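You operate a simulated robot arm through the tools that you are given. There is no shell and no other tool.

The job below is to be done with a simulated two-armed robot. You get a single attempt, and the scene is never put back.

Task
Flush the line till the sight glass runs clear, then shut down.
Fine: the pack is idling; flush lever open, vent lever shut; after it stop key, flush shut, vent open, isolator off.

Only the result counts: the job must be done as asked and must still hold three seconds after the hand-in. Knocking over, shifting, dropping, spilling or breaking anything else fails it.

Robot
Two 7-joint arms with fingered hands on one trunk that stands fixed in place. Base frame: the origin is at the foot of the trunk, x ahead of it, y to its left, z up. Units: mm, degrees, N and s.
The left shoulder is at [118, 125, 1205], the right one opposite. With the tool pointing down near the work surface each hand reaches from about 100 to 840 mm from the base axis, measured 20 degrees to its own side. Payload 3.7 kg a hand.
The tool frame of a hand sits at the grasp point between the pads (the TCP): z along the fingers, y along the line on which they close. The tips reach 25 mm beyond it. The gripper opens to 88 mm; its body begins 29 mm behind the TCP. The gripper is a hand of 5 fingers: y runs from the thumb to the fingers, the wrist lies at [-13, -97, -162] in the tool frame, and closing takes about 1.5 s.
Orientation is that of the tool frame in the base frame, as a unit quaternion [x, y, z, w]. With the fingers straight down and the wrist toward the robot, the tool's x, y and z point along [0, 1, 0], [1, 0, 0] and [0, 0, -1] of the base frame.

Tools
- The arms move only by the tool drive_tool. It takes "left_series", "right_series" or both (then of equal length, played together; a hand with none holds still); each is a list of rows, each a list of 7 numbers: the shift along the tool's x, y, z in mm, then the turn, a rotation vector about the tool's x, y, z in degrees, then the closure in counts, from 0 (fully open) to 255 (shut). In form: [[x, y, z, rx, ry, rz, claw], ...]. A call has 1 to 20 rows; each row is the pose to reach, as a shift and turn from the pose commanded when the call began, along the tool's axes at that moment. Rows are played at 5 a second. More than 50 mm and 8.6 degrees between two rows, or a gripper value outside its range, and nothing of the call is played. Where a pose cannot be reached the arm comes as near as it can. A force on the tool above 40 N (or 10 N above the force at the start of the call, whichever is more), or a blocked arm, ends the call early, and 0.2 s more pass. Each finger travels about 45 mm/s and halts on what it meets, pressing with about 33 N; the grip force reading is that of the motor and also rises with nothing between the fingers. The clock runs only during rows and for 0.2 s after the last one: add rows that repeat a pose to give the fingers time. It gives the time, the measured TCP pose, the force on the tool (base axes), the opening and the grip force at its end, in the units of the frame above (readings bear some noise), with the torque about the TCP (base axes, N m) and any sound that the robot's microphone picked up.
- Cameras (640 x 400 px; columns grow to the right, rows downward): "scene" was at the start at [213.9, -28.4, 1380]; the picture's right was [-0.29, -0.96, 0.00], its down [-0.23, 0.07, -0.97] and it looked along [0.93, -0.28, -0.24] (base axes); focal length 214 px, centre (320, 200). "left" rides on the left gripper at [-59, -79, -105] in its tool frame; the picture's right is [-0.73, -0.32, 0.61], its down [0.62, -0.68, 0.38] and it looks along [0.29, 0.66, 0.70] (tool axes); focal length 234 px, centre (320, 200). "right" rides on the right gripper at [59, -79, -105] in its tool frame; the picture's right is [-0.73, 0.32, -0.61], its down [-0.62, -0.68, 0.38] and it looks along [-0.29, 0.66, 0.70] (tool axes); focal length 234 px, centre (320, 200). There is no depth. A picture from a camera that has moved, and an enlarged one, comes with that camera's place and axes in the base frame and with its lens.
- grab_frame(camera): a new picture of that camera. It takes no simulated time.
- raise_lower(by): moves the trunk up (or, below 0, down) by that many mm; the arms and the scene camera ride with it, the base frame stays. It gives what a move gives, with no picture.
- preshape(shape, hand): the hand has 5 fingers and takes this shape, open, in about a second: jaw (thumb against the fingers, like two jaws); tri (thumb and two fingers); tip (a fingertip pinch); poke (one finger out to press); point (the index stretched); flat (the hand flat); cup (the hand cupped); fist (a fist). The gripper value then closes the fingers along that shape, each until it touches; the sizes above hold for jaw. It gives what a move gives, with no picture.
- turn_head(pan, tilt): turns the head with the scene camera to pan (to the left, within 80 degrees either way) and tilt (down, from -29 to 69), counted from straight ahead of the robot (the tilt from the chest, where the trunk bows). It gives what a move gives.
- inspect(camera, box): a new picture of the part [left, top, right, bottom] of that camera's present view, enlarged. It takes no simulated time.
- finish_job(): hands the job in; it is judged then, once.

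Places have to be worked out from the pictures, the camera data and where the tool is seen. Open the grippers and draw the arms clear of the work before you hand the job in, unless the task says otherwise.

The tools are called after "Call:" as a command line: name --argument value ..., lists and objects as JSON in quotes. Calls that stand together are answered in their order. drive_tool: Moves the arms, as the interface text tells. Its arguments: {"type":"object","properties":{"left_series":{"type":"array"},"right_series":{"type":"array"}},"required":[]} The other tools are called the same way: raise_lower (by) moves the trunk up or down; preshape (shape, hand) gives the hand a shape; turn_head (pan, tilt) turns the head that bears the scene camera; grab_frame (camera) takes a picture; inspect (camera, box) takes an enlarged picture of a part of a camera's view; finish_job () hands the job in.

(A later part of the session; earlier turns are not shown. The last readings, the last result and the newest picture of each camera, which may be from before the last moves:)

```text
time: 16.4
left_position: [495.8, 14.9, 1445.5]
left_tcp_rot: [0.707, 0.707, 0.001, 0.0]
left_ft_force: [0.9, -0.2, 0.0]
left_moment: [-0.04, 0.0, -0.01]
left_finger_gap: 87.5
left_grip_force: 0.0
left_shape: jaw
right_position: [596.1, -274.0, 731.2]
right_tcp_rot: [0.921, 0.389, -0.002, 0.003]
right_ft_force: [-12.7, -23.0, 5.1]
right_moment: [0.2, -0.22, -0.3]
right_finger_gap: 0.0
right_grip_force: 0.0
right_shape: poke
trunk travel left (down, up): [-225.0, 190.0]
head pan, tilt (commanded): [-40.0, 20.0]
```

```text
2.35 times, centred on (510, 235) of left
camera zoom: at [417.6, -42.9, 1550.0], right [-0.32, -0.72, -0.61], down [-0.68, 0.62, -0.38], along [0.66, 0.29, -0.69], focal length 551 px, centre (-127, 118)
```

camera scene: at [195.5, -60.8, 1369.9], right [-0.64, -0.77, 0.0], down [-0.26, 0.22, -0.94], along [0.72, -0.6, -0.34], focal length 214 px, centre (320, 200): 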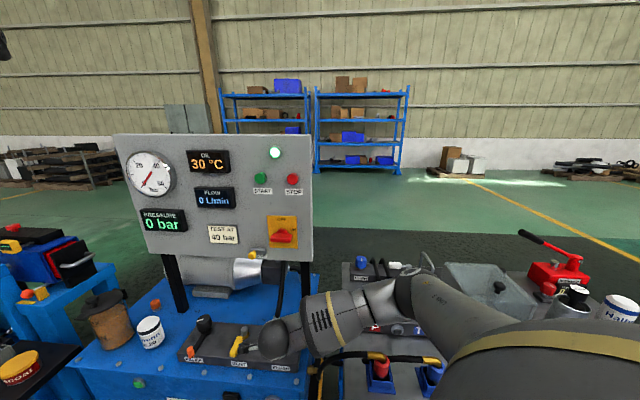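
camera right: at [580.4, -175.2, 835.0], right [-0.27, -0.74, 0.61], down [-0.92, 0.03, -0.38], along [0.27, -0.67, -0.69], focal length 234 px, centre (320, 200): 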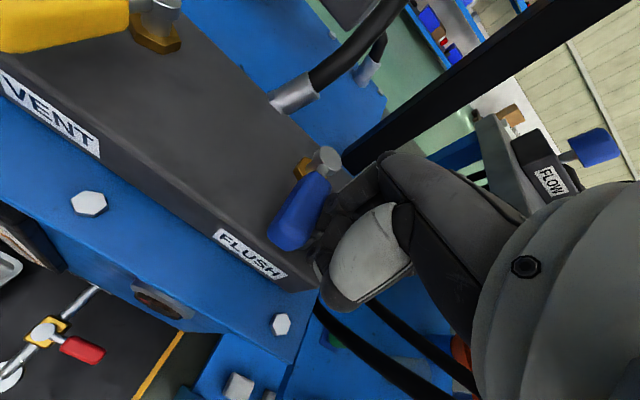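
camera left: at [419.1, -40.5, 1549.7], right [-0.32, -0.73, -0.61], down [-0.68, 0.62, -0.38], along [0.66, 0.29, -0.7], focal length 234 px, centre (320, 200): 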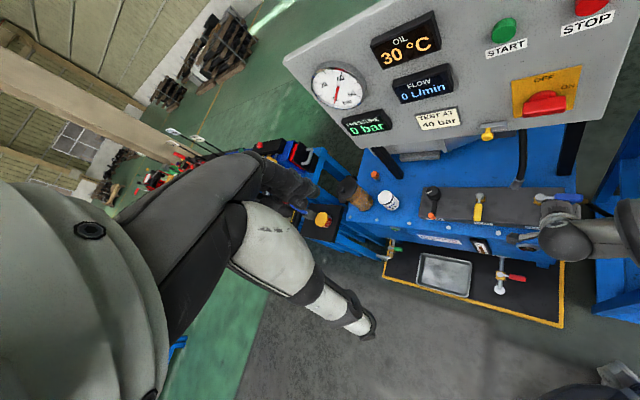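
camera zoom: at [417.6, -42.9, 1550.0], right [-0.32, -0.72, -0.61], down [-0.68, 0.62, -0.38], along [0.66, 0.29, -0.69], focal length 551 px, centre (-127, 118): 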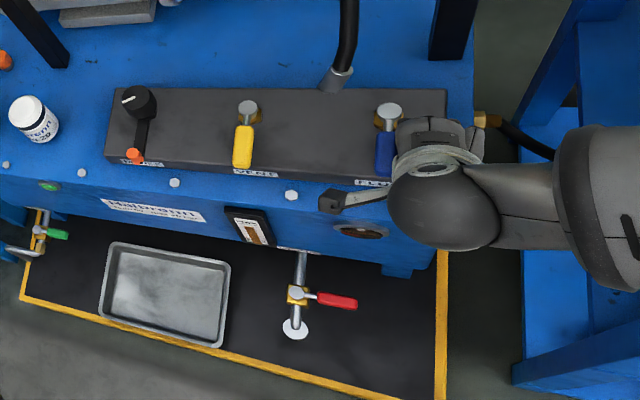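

The FLUSH lever is now parallel with VENT, pointing at its label, and the ~26 N reaction shows it is on its stop. I back the finger off and lift clear, then check the panel and lever.

Call:
drive_tool --right_series '[[-12, 0, 0, 0, 0, 0, 0], [-25, 0, 0, 0, 0, 0, 0], [-25, 0, -20, 0, 0, 0, 0], [-25, 0, -40, 0, 0, 0, 0], [-25, 0, -60, 0, 0, 0, 0], [-25, 0, -60, 0, 0, 0, 0]]'

Call:
grab_frame --camera "right"

Call:
inspect --camera "left" --box '[400, 150, 620, 320]'

Call:
grab_frame --camera "scene"

```text
time: 17.8
left_position: [497.6, 18.7, 1445.3]
left_tcp_rot: [0.707, 0.707, 0.0, 0.0]
left_ft_force: [0.7, 0.2, 0.1]
left_moment: [0.01, -0.01, 0.0]
left_finger_gap: 87.7
left_grip_force: 0.1
left_shape: jaw
right_position: [579.8, -286.2, 790.8]
right_tcp_rot: [0.92, 0.392, 0.0, 0.0]
right_ft_force: [0.1, 0.5, 0.8]
right_moment: [0.0, 0.0, 0.02]
right_finger_gap: 0.2
right_grip_force: 0.0
right_shape: poke
trunk travel left (down, up): [-225.0, 190.0]
head pan, tilt (commanded): [-40.0, 20.0]
```

```text
taken
camera right: at [564.2, -188.3, 896.1], right [-0.27, -0.75, 0.61], down [-0.92, 0.02, -0.38], along [0.27, -0.66, -0.7], focal length 234 px, centre (320, 200)
```

right: 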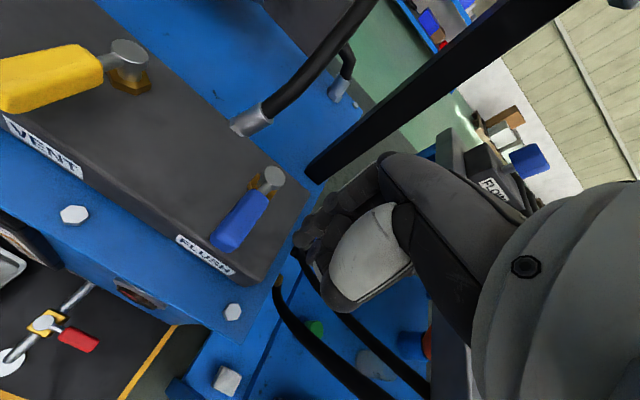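

```text
2.35 times, centred on (510, 235) of left
camera zoom: at [419.8, -40.8, 1549.3], right [-0.32, -0.73, -0.61], down [-0.68, 0.62, -0.38], along [0.66, 0.29, -0.7], focal length 551 px, centre (-127, 118)
```

zoom: 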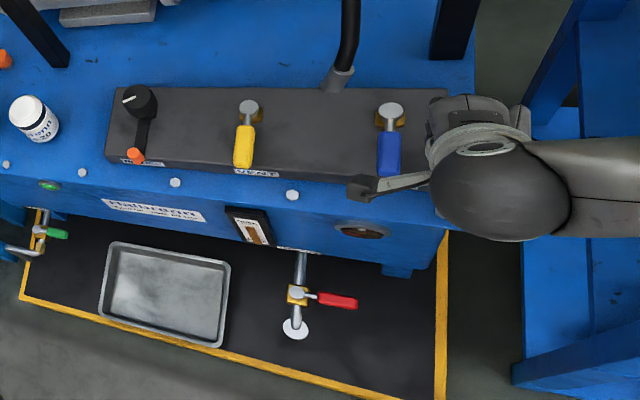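

```text
taken
camera scene: at [196.1, -61.0, 1369.7], right [-0.64, -0.77, 0.0], down [-0.26, 0.22, -0.94], along [0.72, -0.6, -0.34], focal length 214 px, centre (320, 200)
```

scene: 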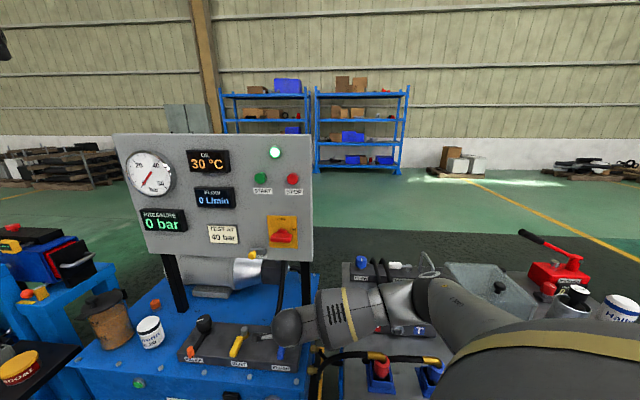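

FLUSH stayed open at its stop after I withdrew. Next I carry the hand at this height along the block to the left side of the yellow VENT lever.

Call:
drive_tool --right_series '[[36, 0.7, 0, 0, 0, 0, 0], [72, 1.4, 0, 0, 0, 0, 0], [108, 2, 0, 0, 0, 0, 0], [144, 2.7, 0, 0, 0, 0, 0], [180, 3.4, 0, 0, 0, 0, 0], [215.6, 4.1, 0, 0, 0, 0, 0], [215.6, 4.1, 0, 0, 0, 0, 0]]'

Call:
grab_frame --camera "right"

Call:
inspect --camera "left" --box '[400, 150, 620, 320]'

Call:
inspect --camera "scene" --box '[160, 280, 340, 400]'

```text
time: 19.4
left_position: [497.3, 18.6, 1446.1]
left_tcp_rot: [0.707, 0.707, 0.0, 0.0]
left_ft_force: [0.2, -0.9, -0.9]
left_moment: [-0.01, 0.01, -0.04]
left_finger_gap: 87.7
left_grip_force: 0.0
left_shape: jaw
right_position: [732.6, -133.3, 791.8]
right_tcp_rot: [0.92, 0.392, -0.001, -0.001]
right_ft_force: [-0.2, -0.3, -0.6]
right_moment: [0.01, -0.02, 0.0]
right_finger_gap: 0.0
right_grip_force: 0.0
right_shape: poke
trunk travel left (down, up): [-225.0, 190.0]
head pan, tilt (commanded): [-40.0, 20.0]
```

```text
taken
camera right: at [715.4, -36.4, 896.2], right [-0.27, -0.75, 0.61], down [-0.92, 0.02, -0.38], along [0.27, -0.66, -0.7], focal length 234 px, centre (320, 200)
```

right: 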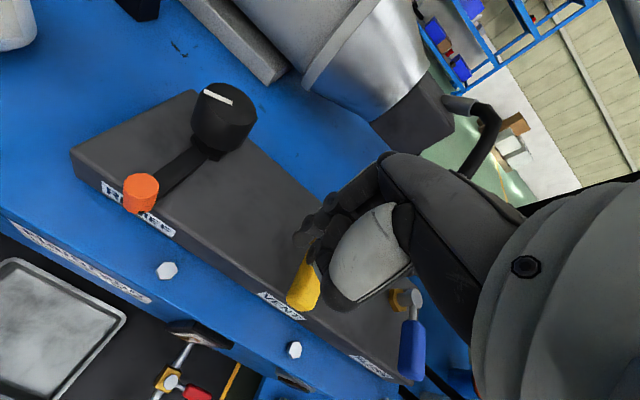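

```text
2.35 times, centred on (510, 235) of left
camera zoom: at [419.4, -41.1, 1549.5], right [-0.32, -0.73, -0.61], down [-0.68, 0.62, -0.38], along [0.66, 0.29, -0.7], focal length 551 px, centre (-127, 118)
```

zoom: 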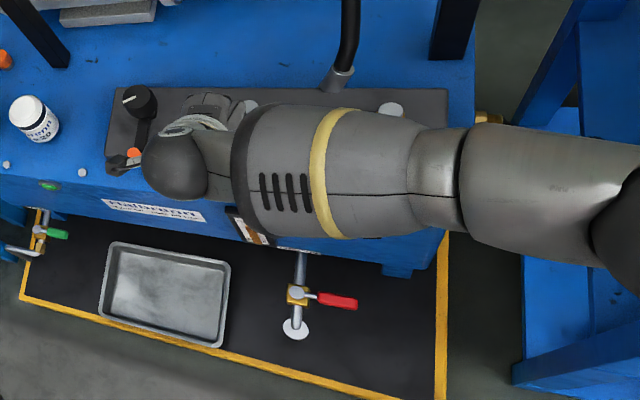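

```text
3.33 times, centred on (250, 340) of scene
camera zoom: at [195.8, -61.3, 1369.8], right [-0.64, -0.77, 0.0], down [-0.26, 0.22, -0.94], along [0.72, -0.6, -0.34], focal length 715 px, centre (553, -267)
```

zoom: 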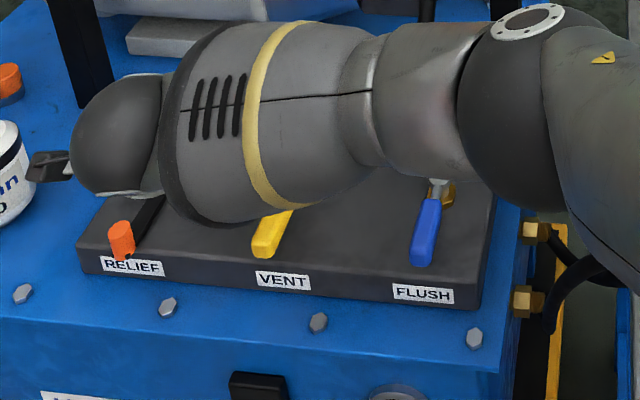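

The fingertip is just left of the yellow handle; because two fingers sit side by side, I shift 10 mm further left before lowering 60 mm.

Call:
drive_tool --right_series '[[10, 0, 0, 0, 0, 0, 0], [10, 0, 15, 0, 0, 0, 0], [10, 0, 30, 0, 0, 0, 0], [10, 0, 45, 0, 0, 0, 0], [10, 0, 60, 0, 0, 0, 0], [10, 0, 60, 0, 0, 0, 0]]'

Call:
grab_frame --camera "right"

Call:
inspect --camera "scene" --box '[160, 280, 340, 400]'

```text
time: 20.8
left_position: [497.9, 18.4, 1446.3]
left_tcp_rot: [0.708, 0.707, 0.0, 0.0]
left_ft_force: [0.1, -0.3, -0.5]
left_moment: [0.05, 0.0, 0.02]
left_finger_gap: 87.4
left_grip_force: 0.1
left_shape: jaw
right_position: [738.1, -127.2, 730.3]
right_tcp_rot: [0.92, 0.392, -0.001, 0.0]
right_ft_force: [0.2, 0.6, 0.2]
right_moment: [0.0, 0.02, -0.01]
right_finger_gap: 0.0
right_grip_force: 0.0
right_shape: poke
trunk travel left (down, up): [-225.0, 190.0]
head pan, tilt (commanded): [-40.0, 20.0]
```

```text
taken
camera right: at [722.4, -28.9, 835.9], right [-0.27, -0.75, 0.61], down [-0.92, 0.02, -0.38], along [0.27, -0.66, -0.7], focal length 234 px, centre (320, 200)
```

right: 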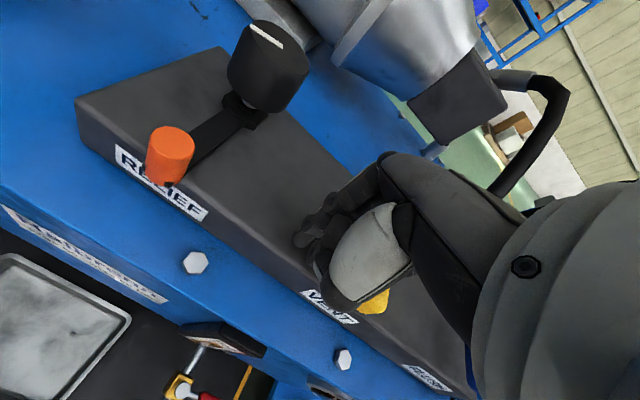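

```text
3.33 times, centred on (250, 340) of scene
camera zoom: at [195.8, -61.1, 1369.8], right [-0.64, -0.77, 0.0], down [-0.26, 0.22, -0.94], along [0.72, -0.6, -0.34], focal length 715 px, centre (553, -267)
```

zoom: 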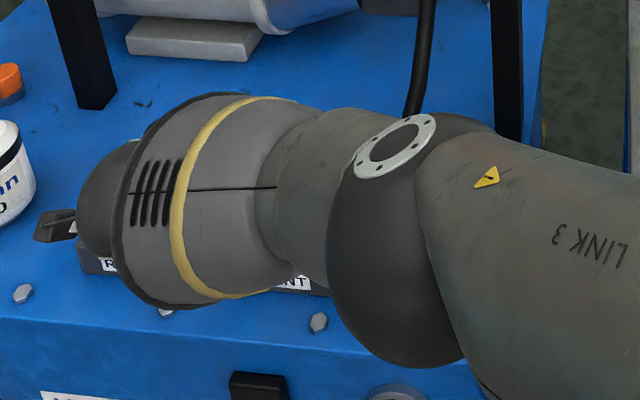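

The elbow appears low near the FLUSH lever, so I check its height from the left camera before sweeping.

Call:
inspect --camera "left" --box '[400, 130, 640, 320]'

Call:
grab_frame --camera "scene"

```text
2.11 times, centred on (520, 225) of left
camera zoom: at [419.4, -40.9, 1549.5], right [-0.32, -0.73, -0.61], down [-0.68, 0.62, -0.38], along [0.66, 0.29, -0.7], focal length 493 px, centre (-101, 147)
```

zoom: 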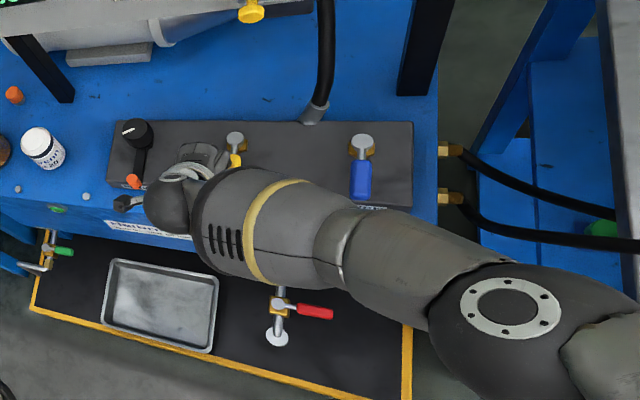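

```text
taken
camera scene: at [195.8, -61.1, 1369.8], right [-0.64, -0.77, 0.0], down [-0.26, 0.22, -0.94], along [0.72, -0.6, -0.34], focal length 214 px, centre (320, 200)
```

scene: 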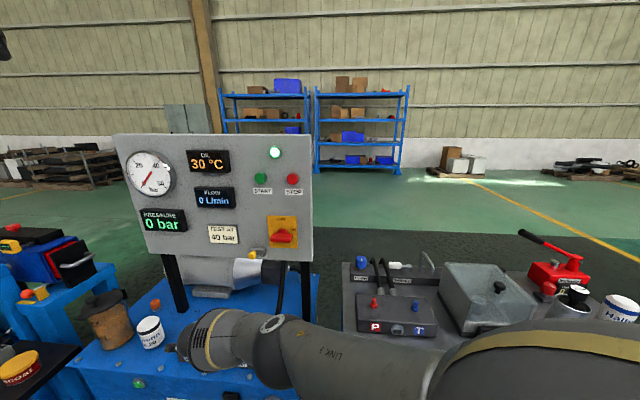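

The elbow works out to about (433,-163,1082), well above everything. I now sweep the fingertip round the VENT pivot, pushing the yellow lever from front-pointing (open) to right-pointing (shut).

Call:
drive_tool --right_series '[[-9.8, -1.9, 0, 0, 0, 0, 0], [-20.2, -3.6, 0, 0, 0, 0, 0], [-30.3, -4.7, 0, 0, 0, 0, 0], [-40.3, -4.4, 0, 0, 0, 0, 0], [-50.2, -3.7, 0, 0, 0, 0, 0], [-59.9, -1.6, 0, 0, 0, 0, 0], [-69.2, 1.7, 0, 0, 0, 0, 0], [-77.9, 6.4, 0, 0, 0, 0, 0], [-85.3, 13, 0, 0, 0, 0, 0], [-92.3, 19.8, 0, 0, 0, 0, 0], [-98.3, 27.5, 0, 0, 0, 0, 0], [-103.2, 35.9, 0, 0, 0, 0, 0], [-106.1, 42.7, 0, 0, 0, 0, 0], [-107.6, 47.3, 0, 0, 0, 0, 0], [-108.5, 50.9, 0, 0, 0, 0, 0]]'

Call:
grab_frame --camera "right"

Call:
inspect --camera "left" --box '[400, 130, 640, 320]'

Call:
grab_frame --camera "scene"

```text
time: 23.8
left_position: [492.7, 19.7, 1447.9]
left_tcp_rot: [0.707, 0.707, 0.001, 0.002]
left_ft_force: [-0.5, -1.0, 1.5]
left_moment: [-0.02, 0.0, 0.01]
left_finger_gap: 87.6
left_grip_force: 0.1
left_shape: jaw
right_position: [699.2, -226.0, 737.1]
right_tcp_rot: [0.917, 0.398, 0.006, -0.004]
right_ft_force: [-18.9, 10.1, 23.2]
right_moment: [-0.33, -0.09, -0.17]
right_finger_gap: 0.0
right_grip_force: 0.1
right_shape: poke
trunk travel left (down, up): [-225.0, 190.0]
head pan, tilt (commanded): [-40.0, 20.0]
stopped in row 15 (right hand): the force on the tool passed its limit at 41 N (the readings are from after the stop); the commanded pose is now the measured one
```

```text
taken
camera right: at [680.1, -130.2, 843.4], right [-0.27, -0.76, 0.6], down [-0.92, 0.02, -0.39], along [0.29, -0.65, -0.7], focal length 234 px, centre (320, 200)
```

right: 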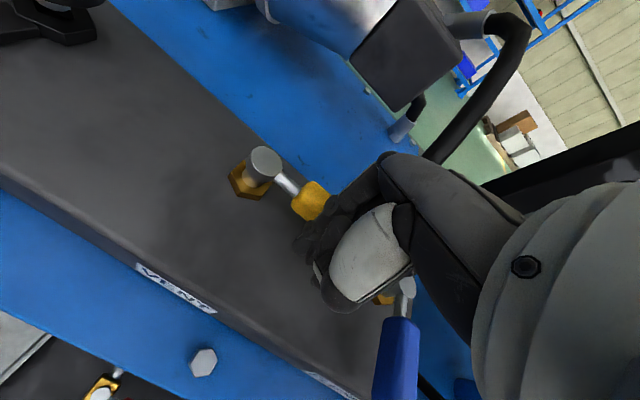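

```text
2.11 times, centred on (520, 225) of left
camera zoom: at [413.5, -39.8, 1551.8], right [-0.32, -0.73, -0.61], down [-0.68, 0.62, -0.39], along [0.66, 0.29, -0.69], focal length 493 px, centre (-101, 147)
```

zoom: 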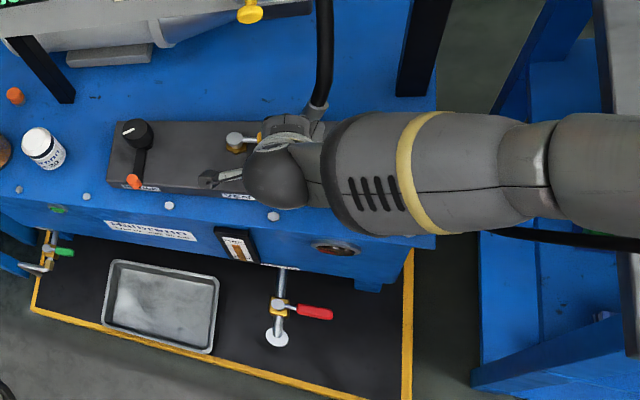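

```text
taken
camera scene: at [190.7, -60.1, 1371.0], right [-0.64, -0.77, 0.0], down [-0.26, 0.22, -0.94], along [0.72, -0.6, -0.34], focal length 214 px, centre (320, 200)
```

scene: 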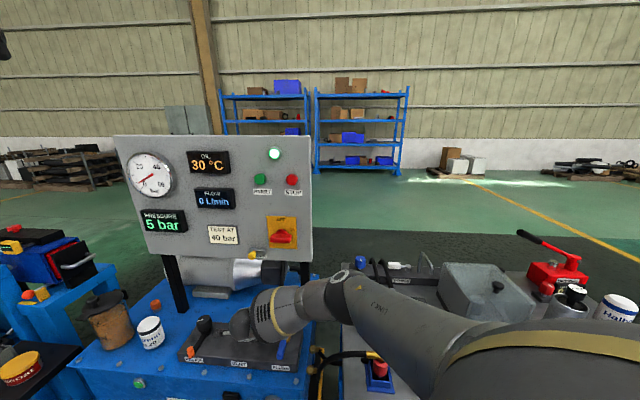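

VENT now points right and the pressure reads 5 bar; the push ended on the force limit at the stop. I back the finger off, lift it, and read the panel and sight glass.

Call:
drive_tool --right_series '[[0, -12, 0, 0, 0, 0, 0], [0, -25, 0, 0, 0, 0, 0], [0, -25, -18, 0, 0, 0, 0], [0, -25, -36, 0, 0, 0, 0], [0, -25, -55, 0, 0, 0, 0], [0, -25, -55, 0, 0, 0, 0]]'

Call:
inspect --camera "scene" --box '[110, 130, 320, 260]'

Call:
inspect --camera "left" --box '[400, 130, 640, 320]'

Call:
grab_frame --camera "right"

```text
time: 25.2
left_position: [498.4, 18.6, 1445.4]
left_tcp_rot: [0.707, 0.708, 0.0, 0.001]
left_ft_force: [0.1, -0.6, 0.1]
left_moment: [0.03, 0.01, -0.03]
left_finger_gap: 87.5
left_grip_force: 0.1
left_shape: jaw
right_position: [680.9, -212.6, 787.4]
right_tcp_rot: [0.918, 0.396, 0.003, -0.004]
right_ft_force: [-0.3, -0.2, -1.0]
right_moment: [0.01, 0.01, -0.01]
right_finger_gap: 0.0
right_grip_force: 0.1
right_shape: poke
trunk travel left (down, up): [-225.0, 190.0]
head pan, tilt (commanded): [-40.0, 20.0]
```

```text
3.05 times, centred on (215, 195) of scene
camera zoom: at [196.1, -61.0, 1369.7], right [-0.64, -0.77, 0.0], down [-0.26, 0.22, -0.94], along [0.72, -0.6, -0.34], focal length 654 px, centre (640, 215)
```

zoom: 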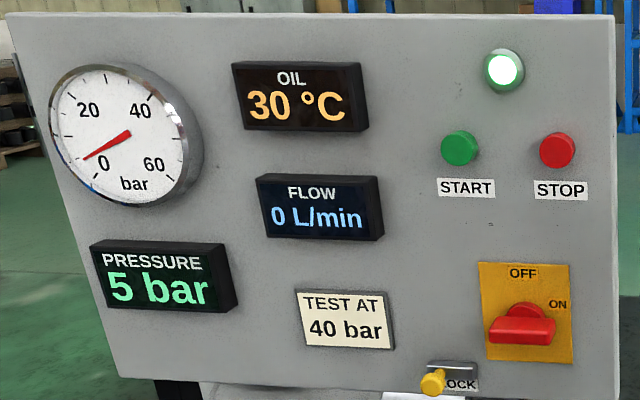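

```text
2.11 times, centred on (520, 225) of left
camera zoom: at [419.8, -40.7, 1549.3], right [-0.32, -0.73, -0.61], down [-0.68, 0.62, -0.38], along [0.66, 0.29, -0.7], focal length 493 px, centre (-101, 147)
```

zoom: 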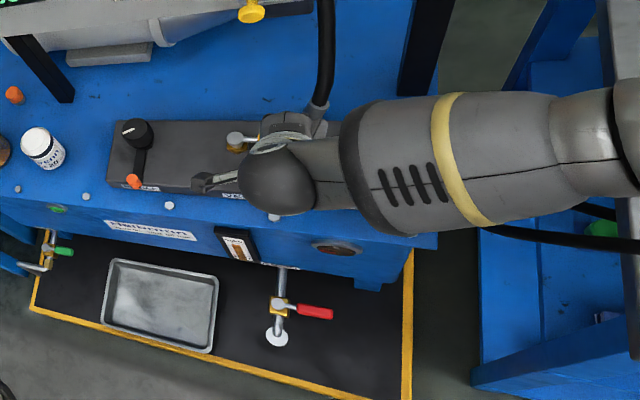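

```text
taken
camera right: at [664.2, -116.9, 893.1], right [-0.27, -0.75, 0.6], down [-0.92, 0.02, -0.38], along [0.28, -0.66, -0.7], focal length 234 px, centre (320, 200)
```

right: 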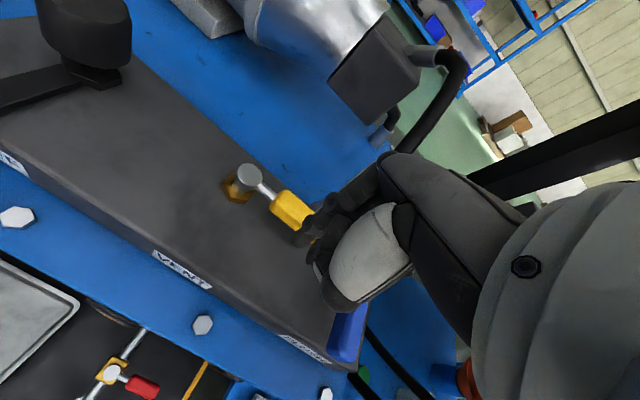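

Pressure holds at 5 bar with VENT shut. I zoom on the sight glass in the pack's front from both cameras.

Call:
inspect --camera "left" --box '[510, 225, 570, 265]'

Call:
inspect --camera "right" --box '[120, 200, 400, 400]'

Call:
inspect --camera "scene" --box '[360, 290, 460, 360]'

```text
10.00 times, centred on (540, 245) of left
camera zoom: at [419.8, -40.7, 1549.3], right [-0.32, -0.73, -0.61], down [-0.68, 0.62, -0.38], along [0.66, 0.29, -0.7], focal length 2342 px, centre (-1880, -250)
```

zoom: 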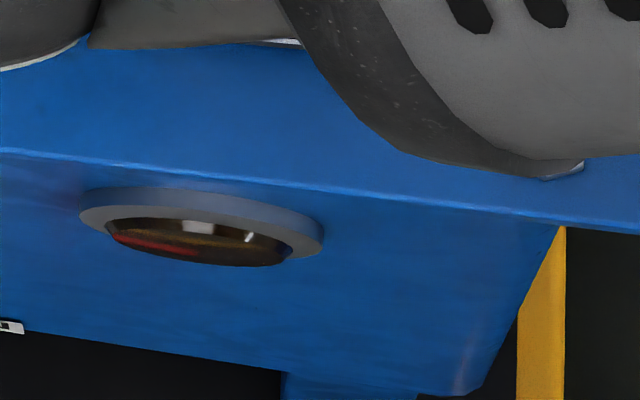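

```text
2.00 times, centred on (260, 300) of right
camera zoom: at [664.2, -116.9, 893.1], right [-0.27, -0.75, 0.6], down [-0.92, 0.02, -0.38], along [0.28, -0.66, -0.7], focal length 468 px, centre (440, 0)
```

zoom: 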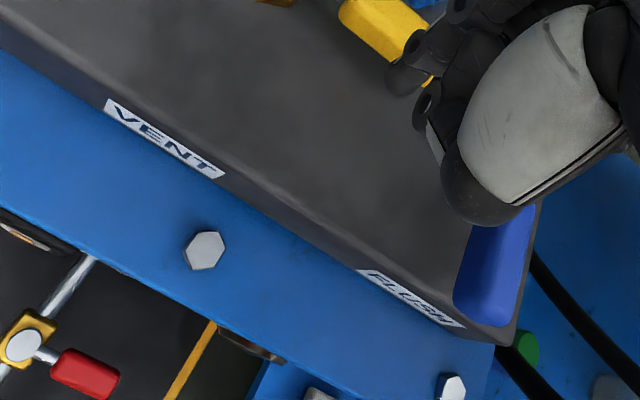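

```text
5.71 times, centred on (410, 325) of scene
camera zoom: at [196.1, -61.0, 1369.7], right [-0.64, -0.77, 0.0], down [-0.26, 0.22, -0.94], along [0.72, -0.6, -0.34], focal length 1226 px, centre (-194, -514)
```

zoom: 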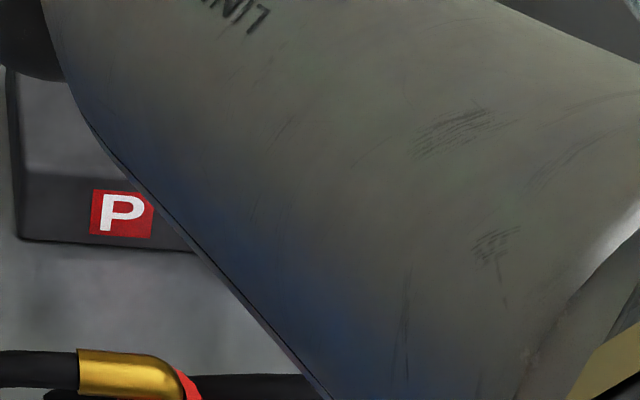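

The sight glass still looks dark, so flushing is under way. While it runs, I take the right hand forward and up to a waiting pose in front of STOP, finger pointing at the panel, so the view of the glass is clear.

Call:
drive_tool --right_series '[[-2.5, -25.5, -28, 0, 0, 0, 0], [-5, -51, -56, 0, 0, 0, 0], [-7.5, -76.4, -84.5, -4, 0, 0, 0], [-10, -101.8, -112.6, -8, 0, 0, 0], [-22.3, -104, -150, -16, 0, 0, 0], [-34.6, -106, -187.6, -24, 0, 0, 0], [-47, -108.2, -225, -32, 0, 0, 0], [-59.2, -110.3, -262.6, -40, 0, 0, 0], [-65, -105, -300, -48, 0, 0, 0], [-72, -95, -335, -56, 0, 0, 0], [-80, -78, -365, -64, 0, 0, 0], [-89, -58, -392, -72, 0, 0, 0], [-98, -36, -415, -80, 0, 0, 0], [-106, -12, -430, -86, 0, 0, 0], [-114.5, 13.1, -438.6, -90, 0, 0, 0], [-114.5, 13.1, -438.6, -90, 0, 0, 0]]'

Call:
turn_head --pan -30 --tilt 40

Call:
grab_frame --camera "scene"

Call:
grab_frame --camera "right"

Call:
grab_frame --camera "left"

```text
time: 28.6
left_position: [498.3, 18.8, 1445.7]
left_tcp_rot: [0.707, 0.708, 0.0, 0.0]
left_ft_force: [1.3, -0.5, 0.6]
left_moment: [0.0, -0.01, 0.01]
left_finger_gap: 87.5
left_grip_force: 0.1
left_shape: jaw
right_position: [675.2, -221.4, 1297.8]
right_tcp_rot: [0.677, 0.276, 0.27, 0.626]
right_ft_force: [0.7, -0.6, 0.0]
right_moment: [-0.01, 0.02, 0.02]
right_finger_gap: 0.0
right_grip_force: 0.0
right_shape: poke
right hand out of reach, approached as far as the arm can: row 10, 11, 12, 13, 14, 15, 16
trunk travel left (down, up): [-225.0, 190.0]
head pan, tilt (commanded): [-40.0, 20.0]
```

```text
time: 29.4
left_position: [497.3, 18.4, 1445.9]
left_tcp_rot: [0.707, 0.707, 0.0, 0.0]
left_ft_force: [0.0, -0.1, -0.2]
left_moment: [0.01, 0.01, 0.02]
left_finger_gap: 87.6
left_grip_force: 0.1
left_shape: jaw
right_position: [674.6, -220.7, 1297.3]
right_tcp_rot: [0.677, 0.276, 0.27, 0.627]
right_ft_force: [0.0, 0.1, -0.4]
right_moment: [0.01, -0.03, -0.02]
right_finger_gap: 0.0
right_grip_force: 0.0
right_shape: poke
trunk travel left (down, up): [-225.0, 190.0]
head pan, tilt (commanded): [-30.0, 40.0]
```

```text
taken
camera scene: at [198.2, -43.6, 1338.4], right [-0.5, -0.87, 0.0], down [-0.56, 0.32, -0.77], along [0.66, -0.38, -0.64], focal length 214 px, centre (320, 200)
```

scene: 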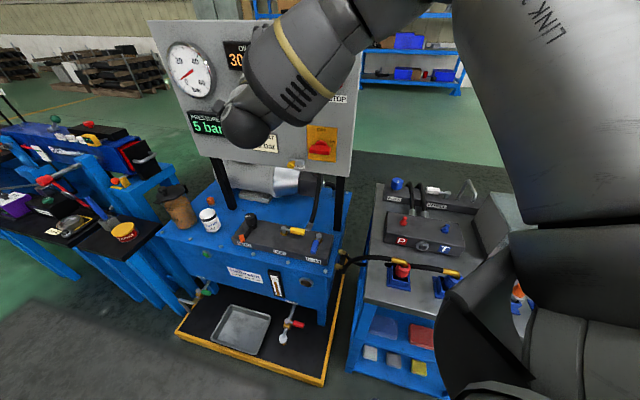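

```text
taken
camera right: at [639.2, -99.5, 1227.3], right [-0.93, -0.11, 0.35], down [-0.19, -0.67, -0.72], along [0.31, -0.73, 0.6], focal length 234 px, centre (320, 200)
```

right: 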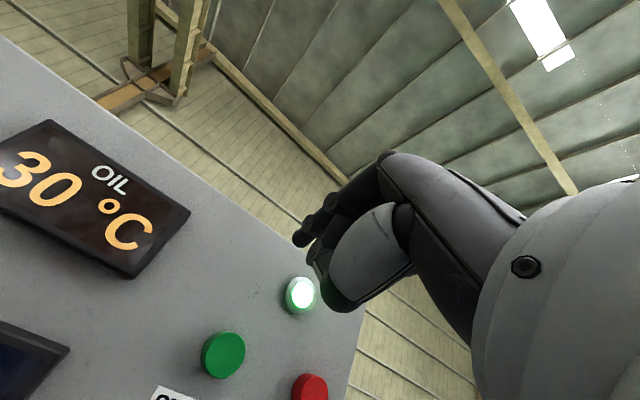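

```text
taken
camera left: at [419.5, -40.7, 1549.5], right [-0.32, -0.73, -0.61], down [-0.68, 0.62, -0.38], along [0.66, 0.29, -0.7], focal length 234 px, centre (320, 200)
```

left: 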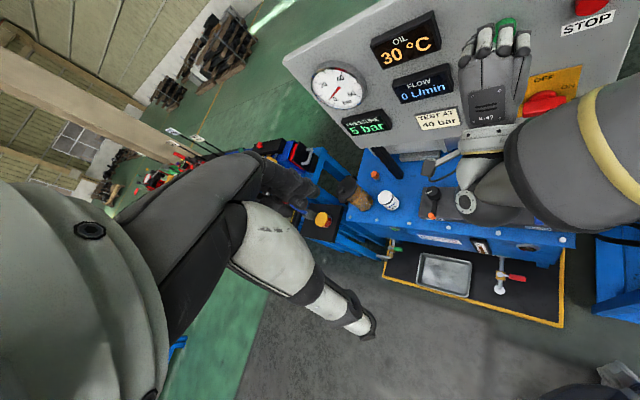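

The requested wrist angle at that spot was beyond the arm, so the hand stopped about 95 mm in front of the panel without touching anything. First I check the sight glass in the new head view.

Call:
inspect --camera "scene" --box '[280, 262, 330, 302]'

Call:
inspect --camera "scene" --box '[230, 200, 370, 300]'

Call:
inspect --camera "left" --box '[420, 0, 640, 140]'

```text
10.00 times, centred on (305, 282) of scene
camera zoom: at [198.2, -43.6, 1338.4], right [-0.5, -0.87, 0.0], down [-0.56, 0.32, -0.77], along [0.66, -0.38, -0.64], focal length 2145 px, centre (470, -620)
```

zoom: 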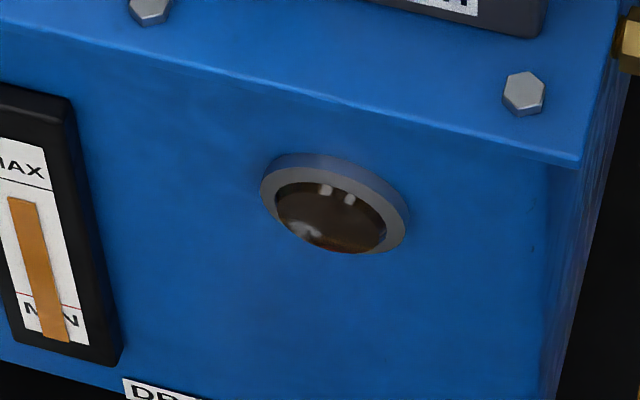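

```text
4.00 times, centred on (300, 250) of scene
camera zoom: at [198.2, -43.6, 1338.4], right [-0.5, -0.87, 0.0], down [-0.56, 0.32, -0.77], along [0.66, -0.38, -0.64], focal length 858 px, centre (400, 0)
```

zoom: 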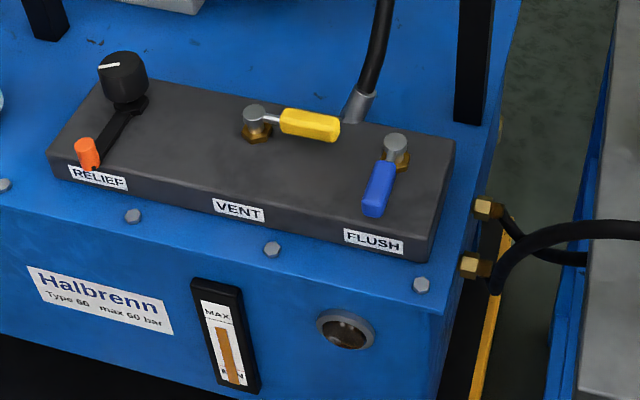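

```text
2.86 times, centred on (530, 70) of left
camera zoom: at [419.5, -40.7, 1549.5], right [-0.32, -0.73, -0.61], down [-0.68, 0.62, -0.38], along [0.66, 0.29, -0.7], focal length 669 px, centre (-280, 571)
```

zoom: 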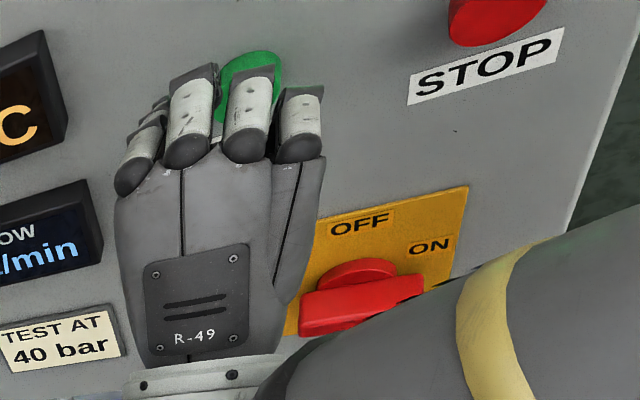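

VENT points right and FLUSH points front as intended, and the glass is still brown. I rotate the right hand to a shallower 55° pointing angle and bring it to about 40 mm in front of STOP, which should be within reach.

Call:
drive_tool --right_series '[[-10, -5, -10, 6, 0, 0, 0], [-20, -10, -15, 12, 0, 0, 0], [-30, -15, -15, 18, 0, 0, 0], [-42, -20, -10, 24, 0, 0, 0], [-54, -26, 0, 30, 0, 0, 0], [-66, -32, 12, 30, 0, 0, 0], [-78, -38, 24, 30, 0, 0, 0], [-91, -45, 36, 30, 0, 0, 0], [-105, -52.8, 47.8, 30, 0, 0, 0], [-105, -52.8, 47.8, 30, 0, 0, 0]]'

Call:
grab_frame --camera "right"

Call:
grab_frame --camera "scene"

Call:
inspect --camera "scene" --box '[280, 262, 330, 302]'

Call:
grab_frame --camera "left"

```text
time: 31.6
left_position: [498.8, 19.1, 1445.6]
left_tcp_rot: [0.707, 0.707, 0.001, 0.0]
left_ft_force: [-0.5, -0.3, -0.1]
left_moment: [-0.01, 0.02, 0.0]
left_finger_gap: 87.4
left_grip_force: 0.1
left_shape: jaw
right_position: [633.7, -324.7, 1242.7]
right_tcp_rot: [0.816, 0.337, 0.189, 0.43]
right_ft_force: [0.2, 0.1, 0.3]
right_moment: [-0.03, -0.01, -0.03]
right_finger_gap: 0.0
right_grip_force: 0.1
right_shape: poke
trunk travel left (down, up): [-225.0, 190.0]
head pan, tilt (commanded): [-30.0, 40.0]
```

```text
taken
camera right: at [582.5, -189.9, 1237.3], right [-0.75, -0.3, 0.59], down [-0.47, -0.39, -0.79], along [0.47, -0.87, 0.15], focal length 234 px, centre (320, 200)
```

right: 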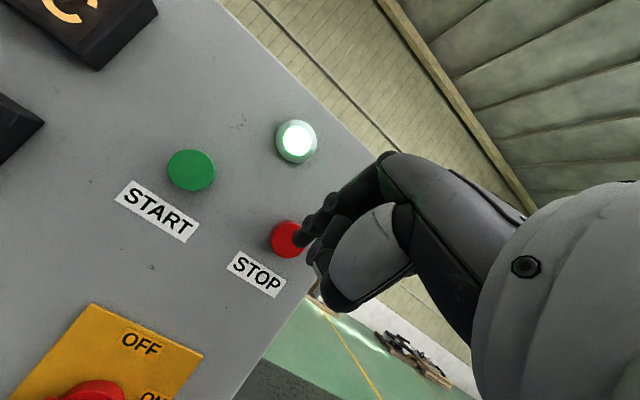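

```text
taken
camera scene: at [198.2, -43.2, 1338.4], right [-0.5, -0.87, 0.0], down [-0.56, 0.32, -0.77], along [0.66, -0.38, -0.64], focal length 214 px, centre (320, 200)
```

scene: 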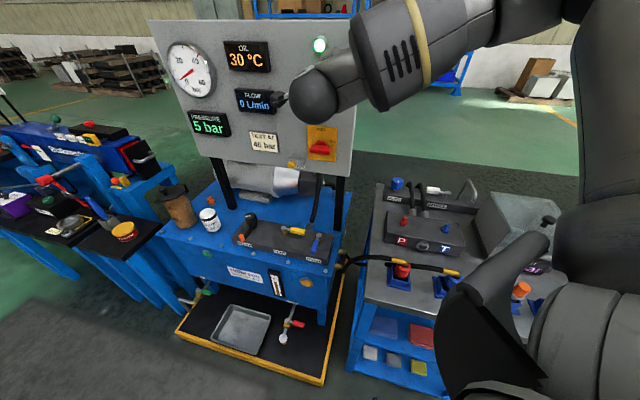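

```text
10.00 times, centred on (305, 282) of scene
camera zoom: at [198.2, -43.2, 1338.4], right [-0.5, -0.87, 0.0], down [-0.56, 0.32, -0.77], along [0.66, -0.38, -0.64], focal length 2145 px, centre (470, -620)
```

zoom: 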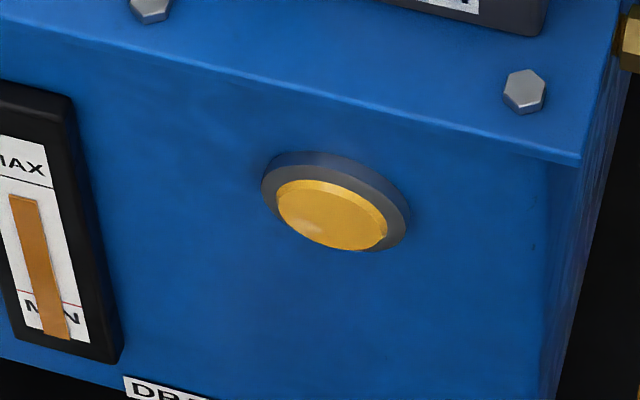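

```text
taken
camera left: at [419.5, -40.2, 1549.5], right [-0.32, -0.73, -0.61], down [-0.68, 0.62, -0.38], along [0.66, 0.29, -0.7], focal length 234 px, centre (320, 200)
```

left: 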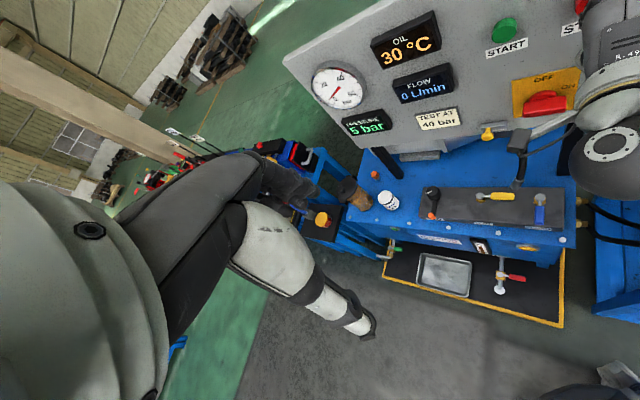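

The glass has changed from dark brown to bright amber. I hold still for a few seconds to see whether it is fully clear or still changing.

Call:
drive_tool --right_series '[[0, 0, 0, 0, 0, 0, 0], [0, 0, 0, 0, 0, 0, 0], [0, 0, 0, 0, 0, 0, 0], [0, 0, 0, 0, 0, 0, 0], [0, 0, 0, 0, 0, 0, 0], [0, 0, 0, 0, 0, 0, 0], [0, 0, 0, 0, 0, 0, 0], [0, 0, 0, 0, 0, 0, 0], [0, 0, 0, 0, 0, 0, 0], [0, 0, 0, 0, 0, 0, 0], [0, 0, 0, 0, 0, 0, 0], [0, 0, 0, 0, 0, 0, 0], [0, 0, 0, 0, 0, 0, 0], [0, 0, 0, 0, 0, 0, 0], [0, 0, 0, 0, 0, 0, 0]]'

Call:
inspect --camera "scene" --box '[280, 262, 330, 302]'

Call:
inspect --camera "scene" --box '[150, 20, 370, 180]'

Call:
inspect --camera "right" --box '[200, 120, 400, 320]'

```text
time: 34.8
left_position: [496.6, 18.5, 1445.8]
left_tcp_rot: [0.707, 0.707, -0.001, 0.0]
left_ft_force: [0.6, 0.1, -0.1]
left_moment: [0.01, -0.01, -0.02]
left_finger_gap: 87.8
left_grip_force: 0.1
left_shape: jaw
right_position: [636.5, -324.8, 1244.1]
right_tcp_rot: [0.816, 0.336, 0.189, 0.43]
right_ft_force: [0.7, 0.7, 0.4]
right_moment: [0.0, 0.01, 0.01]
right_finger_gap: 0.1
right_grip_force: 0.0
right_shape: poke
trunk travel left (down, up): [-225.0, 190.0]
head pan, tilt (commanded): [-30.0, 40.0]
```

```text
10.00 times, centred on (305, 282) of scene
camera zoom: at [198.2, -43.5, 1338.4], right [-0.5, -0.87, 0.0], down [-0.56, 0.32, -0.77], along [0.66, -0.38, -0.64], focal length 2145 px, centre (470, -620)
```

zoom: 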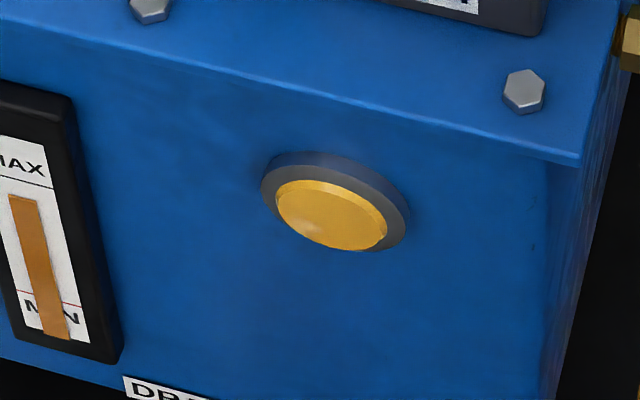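

```text
2.50 times, centred on (260, 100) of scene
camera zoom: at [198.2, -43.5, 1338.4], right [-0.5, -0.87, 0.0], down [-0.56, 0.32, -0.77], along [0.66, -0.38, -0.64], focal length 536 px, centre (470, 450)
```

zoom: 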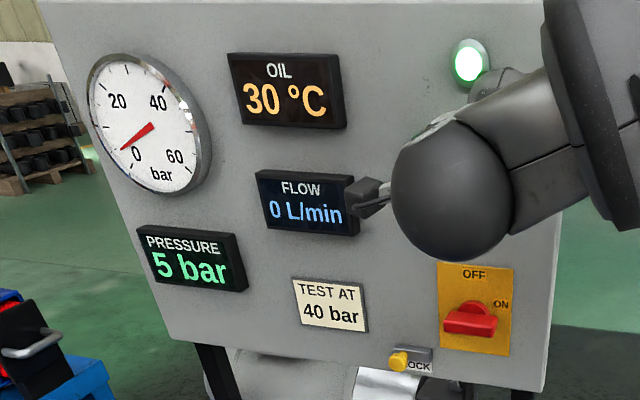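

```text
2.00 times, centred on (300, 220) of right
camera zoom: at [582.6, -190.0, 1237.6], right [-0.75, -0.3, 0.59], down [-0.47, -0.39, -0.79], along [0.47, -0.87, 0.15], focal length 468 px, centre (360, 160)
```

zoom: 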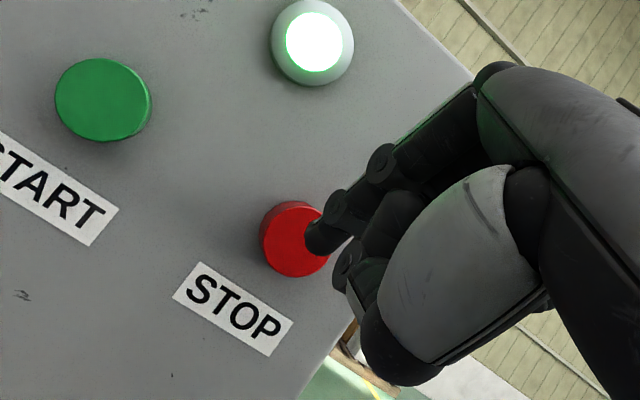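

The glass stays bright amber between 31.6 s and 34.8 s, so the line runs clear. My fingertip is about 38 mm in front of STOP (about (679,-365,1225)) and centred, so I press it now and retract.

Call:
drive_tool --right_series '[[0.1, 5.1, 14.6, 0, 0, 0, 0], [0.3, 12.3, 25.4, 0, 0, 0, 0], [0.4, 16.8, 32, 0, 0, 0, 0], [0.4, 19, 35.3, 0, 0, 0, 0], [0.4, 21.2, 38.6, 0, 0, 0, 0], [0.5, 23.4, 42, 0, 0, 0, 0], [0.5, 24.6, 43.6, 0, 0, 0, 0], [0.4, 16.8, 32, 0, 0, 0, 0], [0.2, 7.8, 18.8, 0, 0, 0, 0], [0, 0, 0, 0, 0, 0, 0]]'

Call:
inspect --camera "scene" --box '[150, 20, 370, 180]'

Call:
inspect --camera "right" --box '[200, 120, 400, 320]'

Call:
inspect --camera "scene" --box '[280, 262, 330, 302]'

```text
time: 37.0
left_position: [498.3, 19.0, 1444.8]
left_tcp_rot: [0.707, 0.708, 0.0, 0.0]
left_ft_force: [-0.7, 0.7, 0.4]
left_moment: [0.0, 0.0, -0.03]
left_finger_gap: 88.1
left_grip_force: 0.0
left_shape: jaw
right_position: [634.3, -324.7, 1242.3]
right_tcp_rot: [0.817, 0.336, 0.189, 0.429]
right_ft_force: [0.2, -0.2, -0.3]
right_moment: [0.03, 0.03, 0.02]
right_finger_gap: 0.0
right_grip_force: 0.0
right_shape: poke
trunk travel left (down, up): [-225.0, 190.0]
head pan, tilt (commanded): [-30.0, 40.0]
heard: click
```

```text
2.50 times, centred on (260, 100) of scene
camera zoom: at [198.3, -43.6, 1338.4], right [-0.5, -0.87, 0.0], down [-0.56, 0.32, -0.77], along [0.66, -0.38, -0.64], focal length 536 px, centre (470, 450)
```

zoom: 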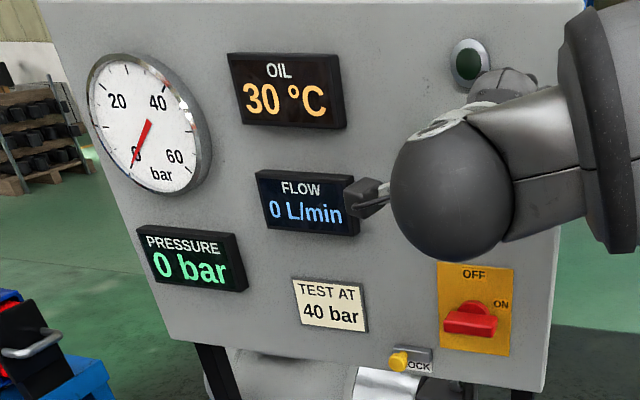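

```text
2.00 times, centred on (300, 220) of right
camera zoom: at [583.2, -189.8, 1237.3], right [-0.75, -0.3, 0.59], down [-0.47, -0.39, -0.79], along [0.46, -0.87, 0.15], focal length 468 px, centre (360, 160)
```

zoom: 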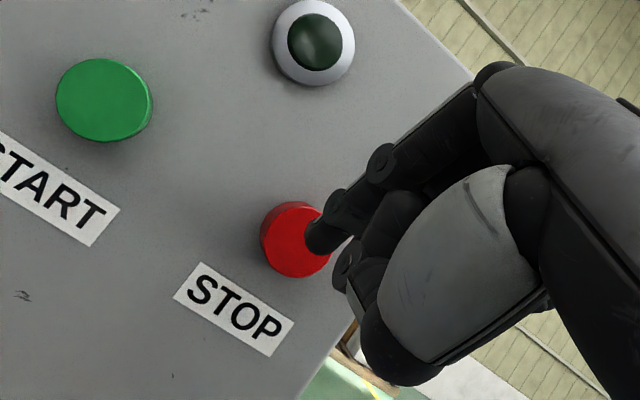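

```text
10.00 times, centred on (305, 282) of scene
camera zoom: at [198.3, -43.6, 1338.4], right [-0.5, -0.87, 0.0], down [-0.56, 0.32, -0.77], along [0.66, -0.38, -0.64], focal length 2145 px, centre (470, -620)
```

zoom: 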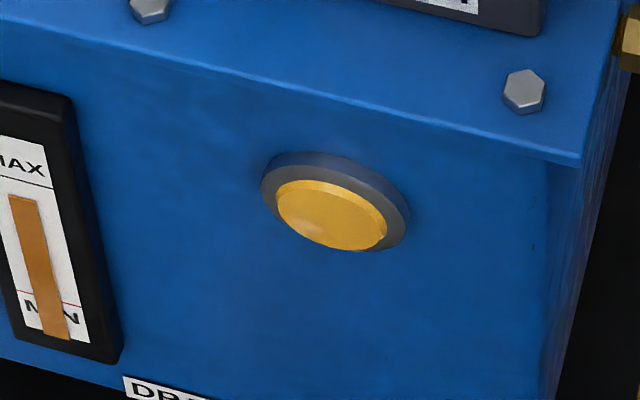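

STOP clicked: the lamp is out, pressure is 0 bar, and the glass is still amber. I back away from the panel and bring the hand down to the left side of the FLUSH lever, ready to push it shut.

Call:
drive_tool --right_series '[[-0.3, -16.7, -24.8, 0, 0, 0, 0], [-0.7, -33.5, -49.7, 0, 0, 0, 0], [-1, -50.2, -74.5, 4, 0, 0, 0], [5.7, -86, -55, 12, 0, 0, 0], [12.4, -121.6, -35.3, 20, 0, 0, 0], [19, -157.4, -15.7, 28, 0, 0, 0], [25.8, -193, 3.8, 36, 0, 0, 0], [32.5, -229, 23.4, 44, 0, 0, 0], [39.2, -264.6, 43, 52, 0, 0, 0], [43.3, -289.3, 69, 56.1, 0, 0, 0], [47.4, -314, 95.3, 56.1, 0, 0, 0], [51.5, -338.6, 121.5, 56.1, 0, 0, 0], [55.6, -363.3, 147.6, 56.1, 0, 0, 0], [59.8, -388, 174, 56.1, 0, 0, 0], [63.9, -412.7, 200, 56.1, 0, 0, 0], [63.9, -412.7, 200, 56.1, 0, 0, 0]]'

Call:
grab_frame --camera "right"

Call:
grab_frame --camera "scene"

Call:
inspect --camera "left" --box '[400, 130, 640, 320]'

```text
time: 40.4
left_position: [498.0, 17.3, 1446.0]
left_tcp_rot: [0.707, 0.707, 0.0, 0.0]
left_ft_force: [0.0, 0.8, 0.2]
left_moment: [0.01, 0.01, -0.02]
left_finger_gap: 87.6
left_grip_force: 0.0
left_shape: jaw
right_position: [640.7, -227.6, 789.3]
right_tcp_rot: [0.922, 0.386, 0.009, -0.004]
right_ft_force: [-0.4, 0.2, -0.1]
right_moment: [0.01, -0.01, 0.01]
right_finger_gap: 0.0
right_grip_force: 0.1
right_shape: poke
trunk travel left (down, up): [-225.0, 190.0]
head pan, tilt (commanded): [-30.0, 40.0]
```

```text
taken
camera right: at [624.2, -131.7, 896.0], right [-0.29, -0.75, 0.59], down [-0.92, 0.04, -0.4], along [0.27, -0.66, -0.7], focal length 234 px, centre (320, 200)
```

right: 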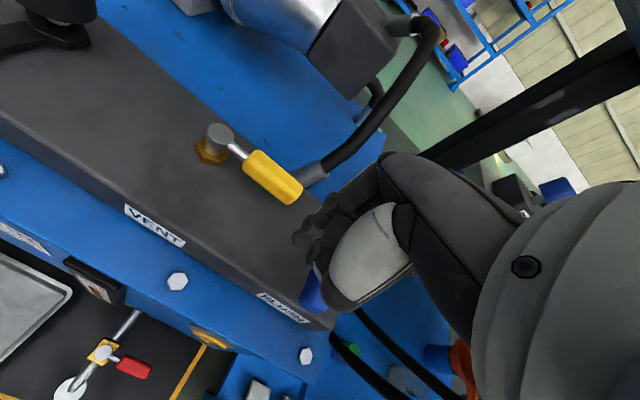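

```text
taken
camera scene: at [197.7, -43.5, 1338.5], right [-0.5, -0.87, 0.0], down [-0.56, 0.32, -0.77], along [0.66, -0.38, -0.64], focal length 214 px, centre (320, 200)
```

scene: 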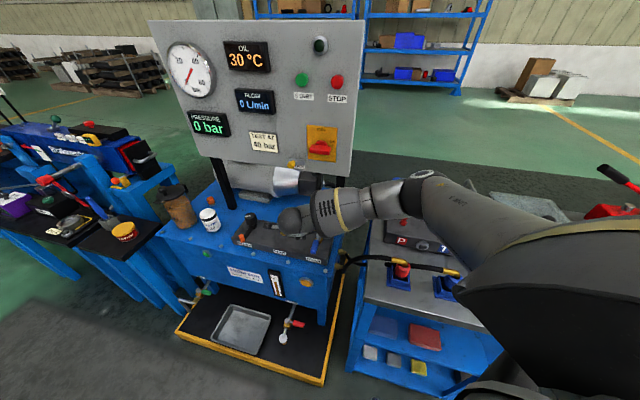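

```text
2.11 times, centred on (520, 225) of left
camera zoom: at [418.9, -40.6, 1549.8], right [-0.32, -0.73, -0.61], down [-0.68, 0.62, -0.38], along [0.66, 0.29, -0.7], focal length 493 px, centre (-101, 147)
```

zoom: 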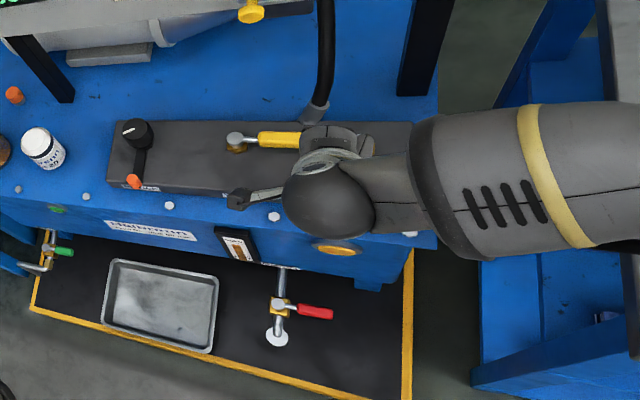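

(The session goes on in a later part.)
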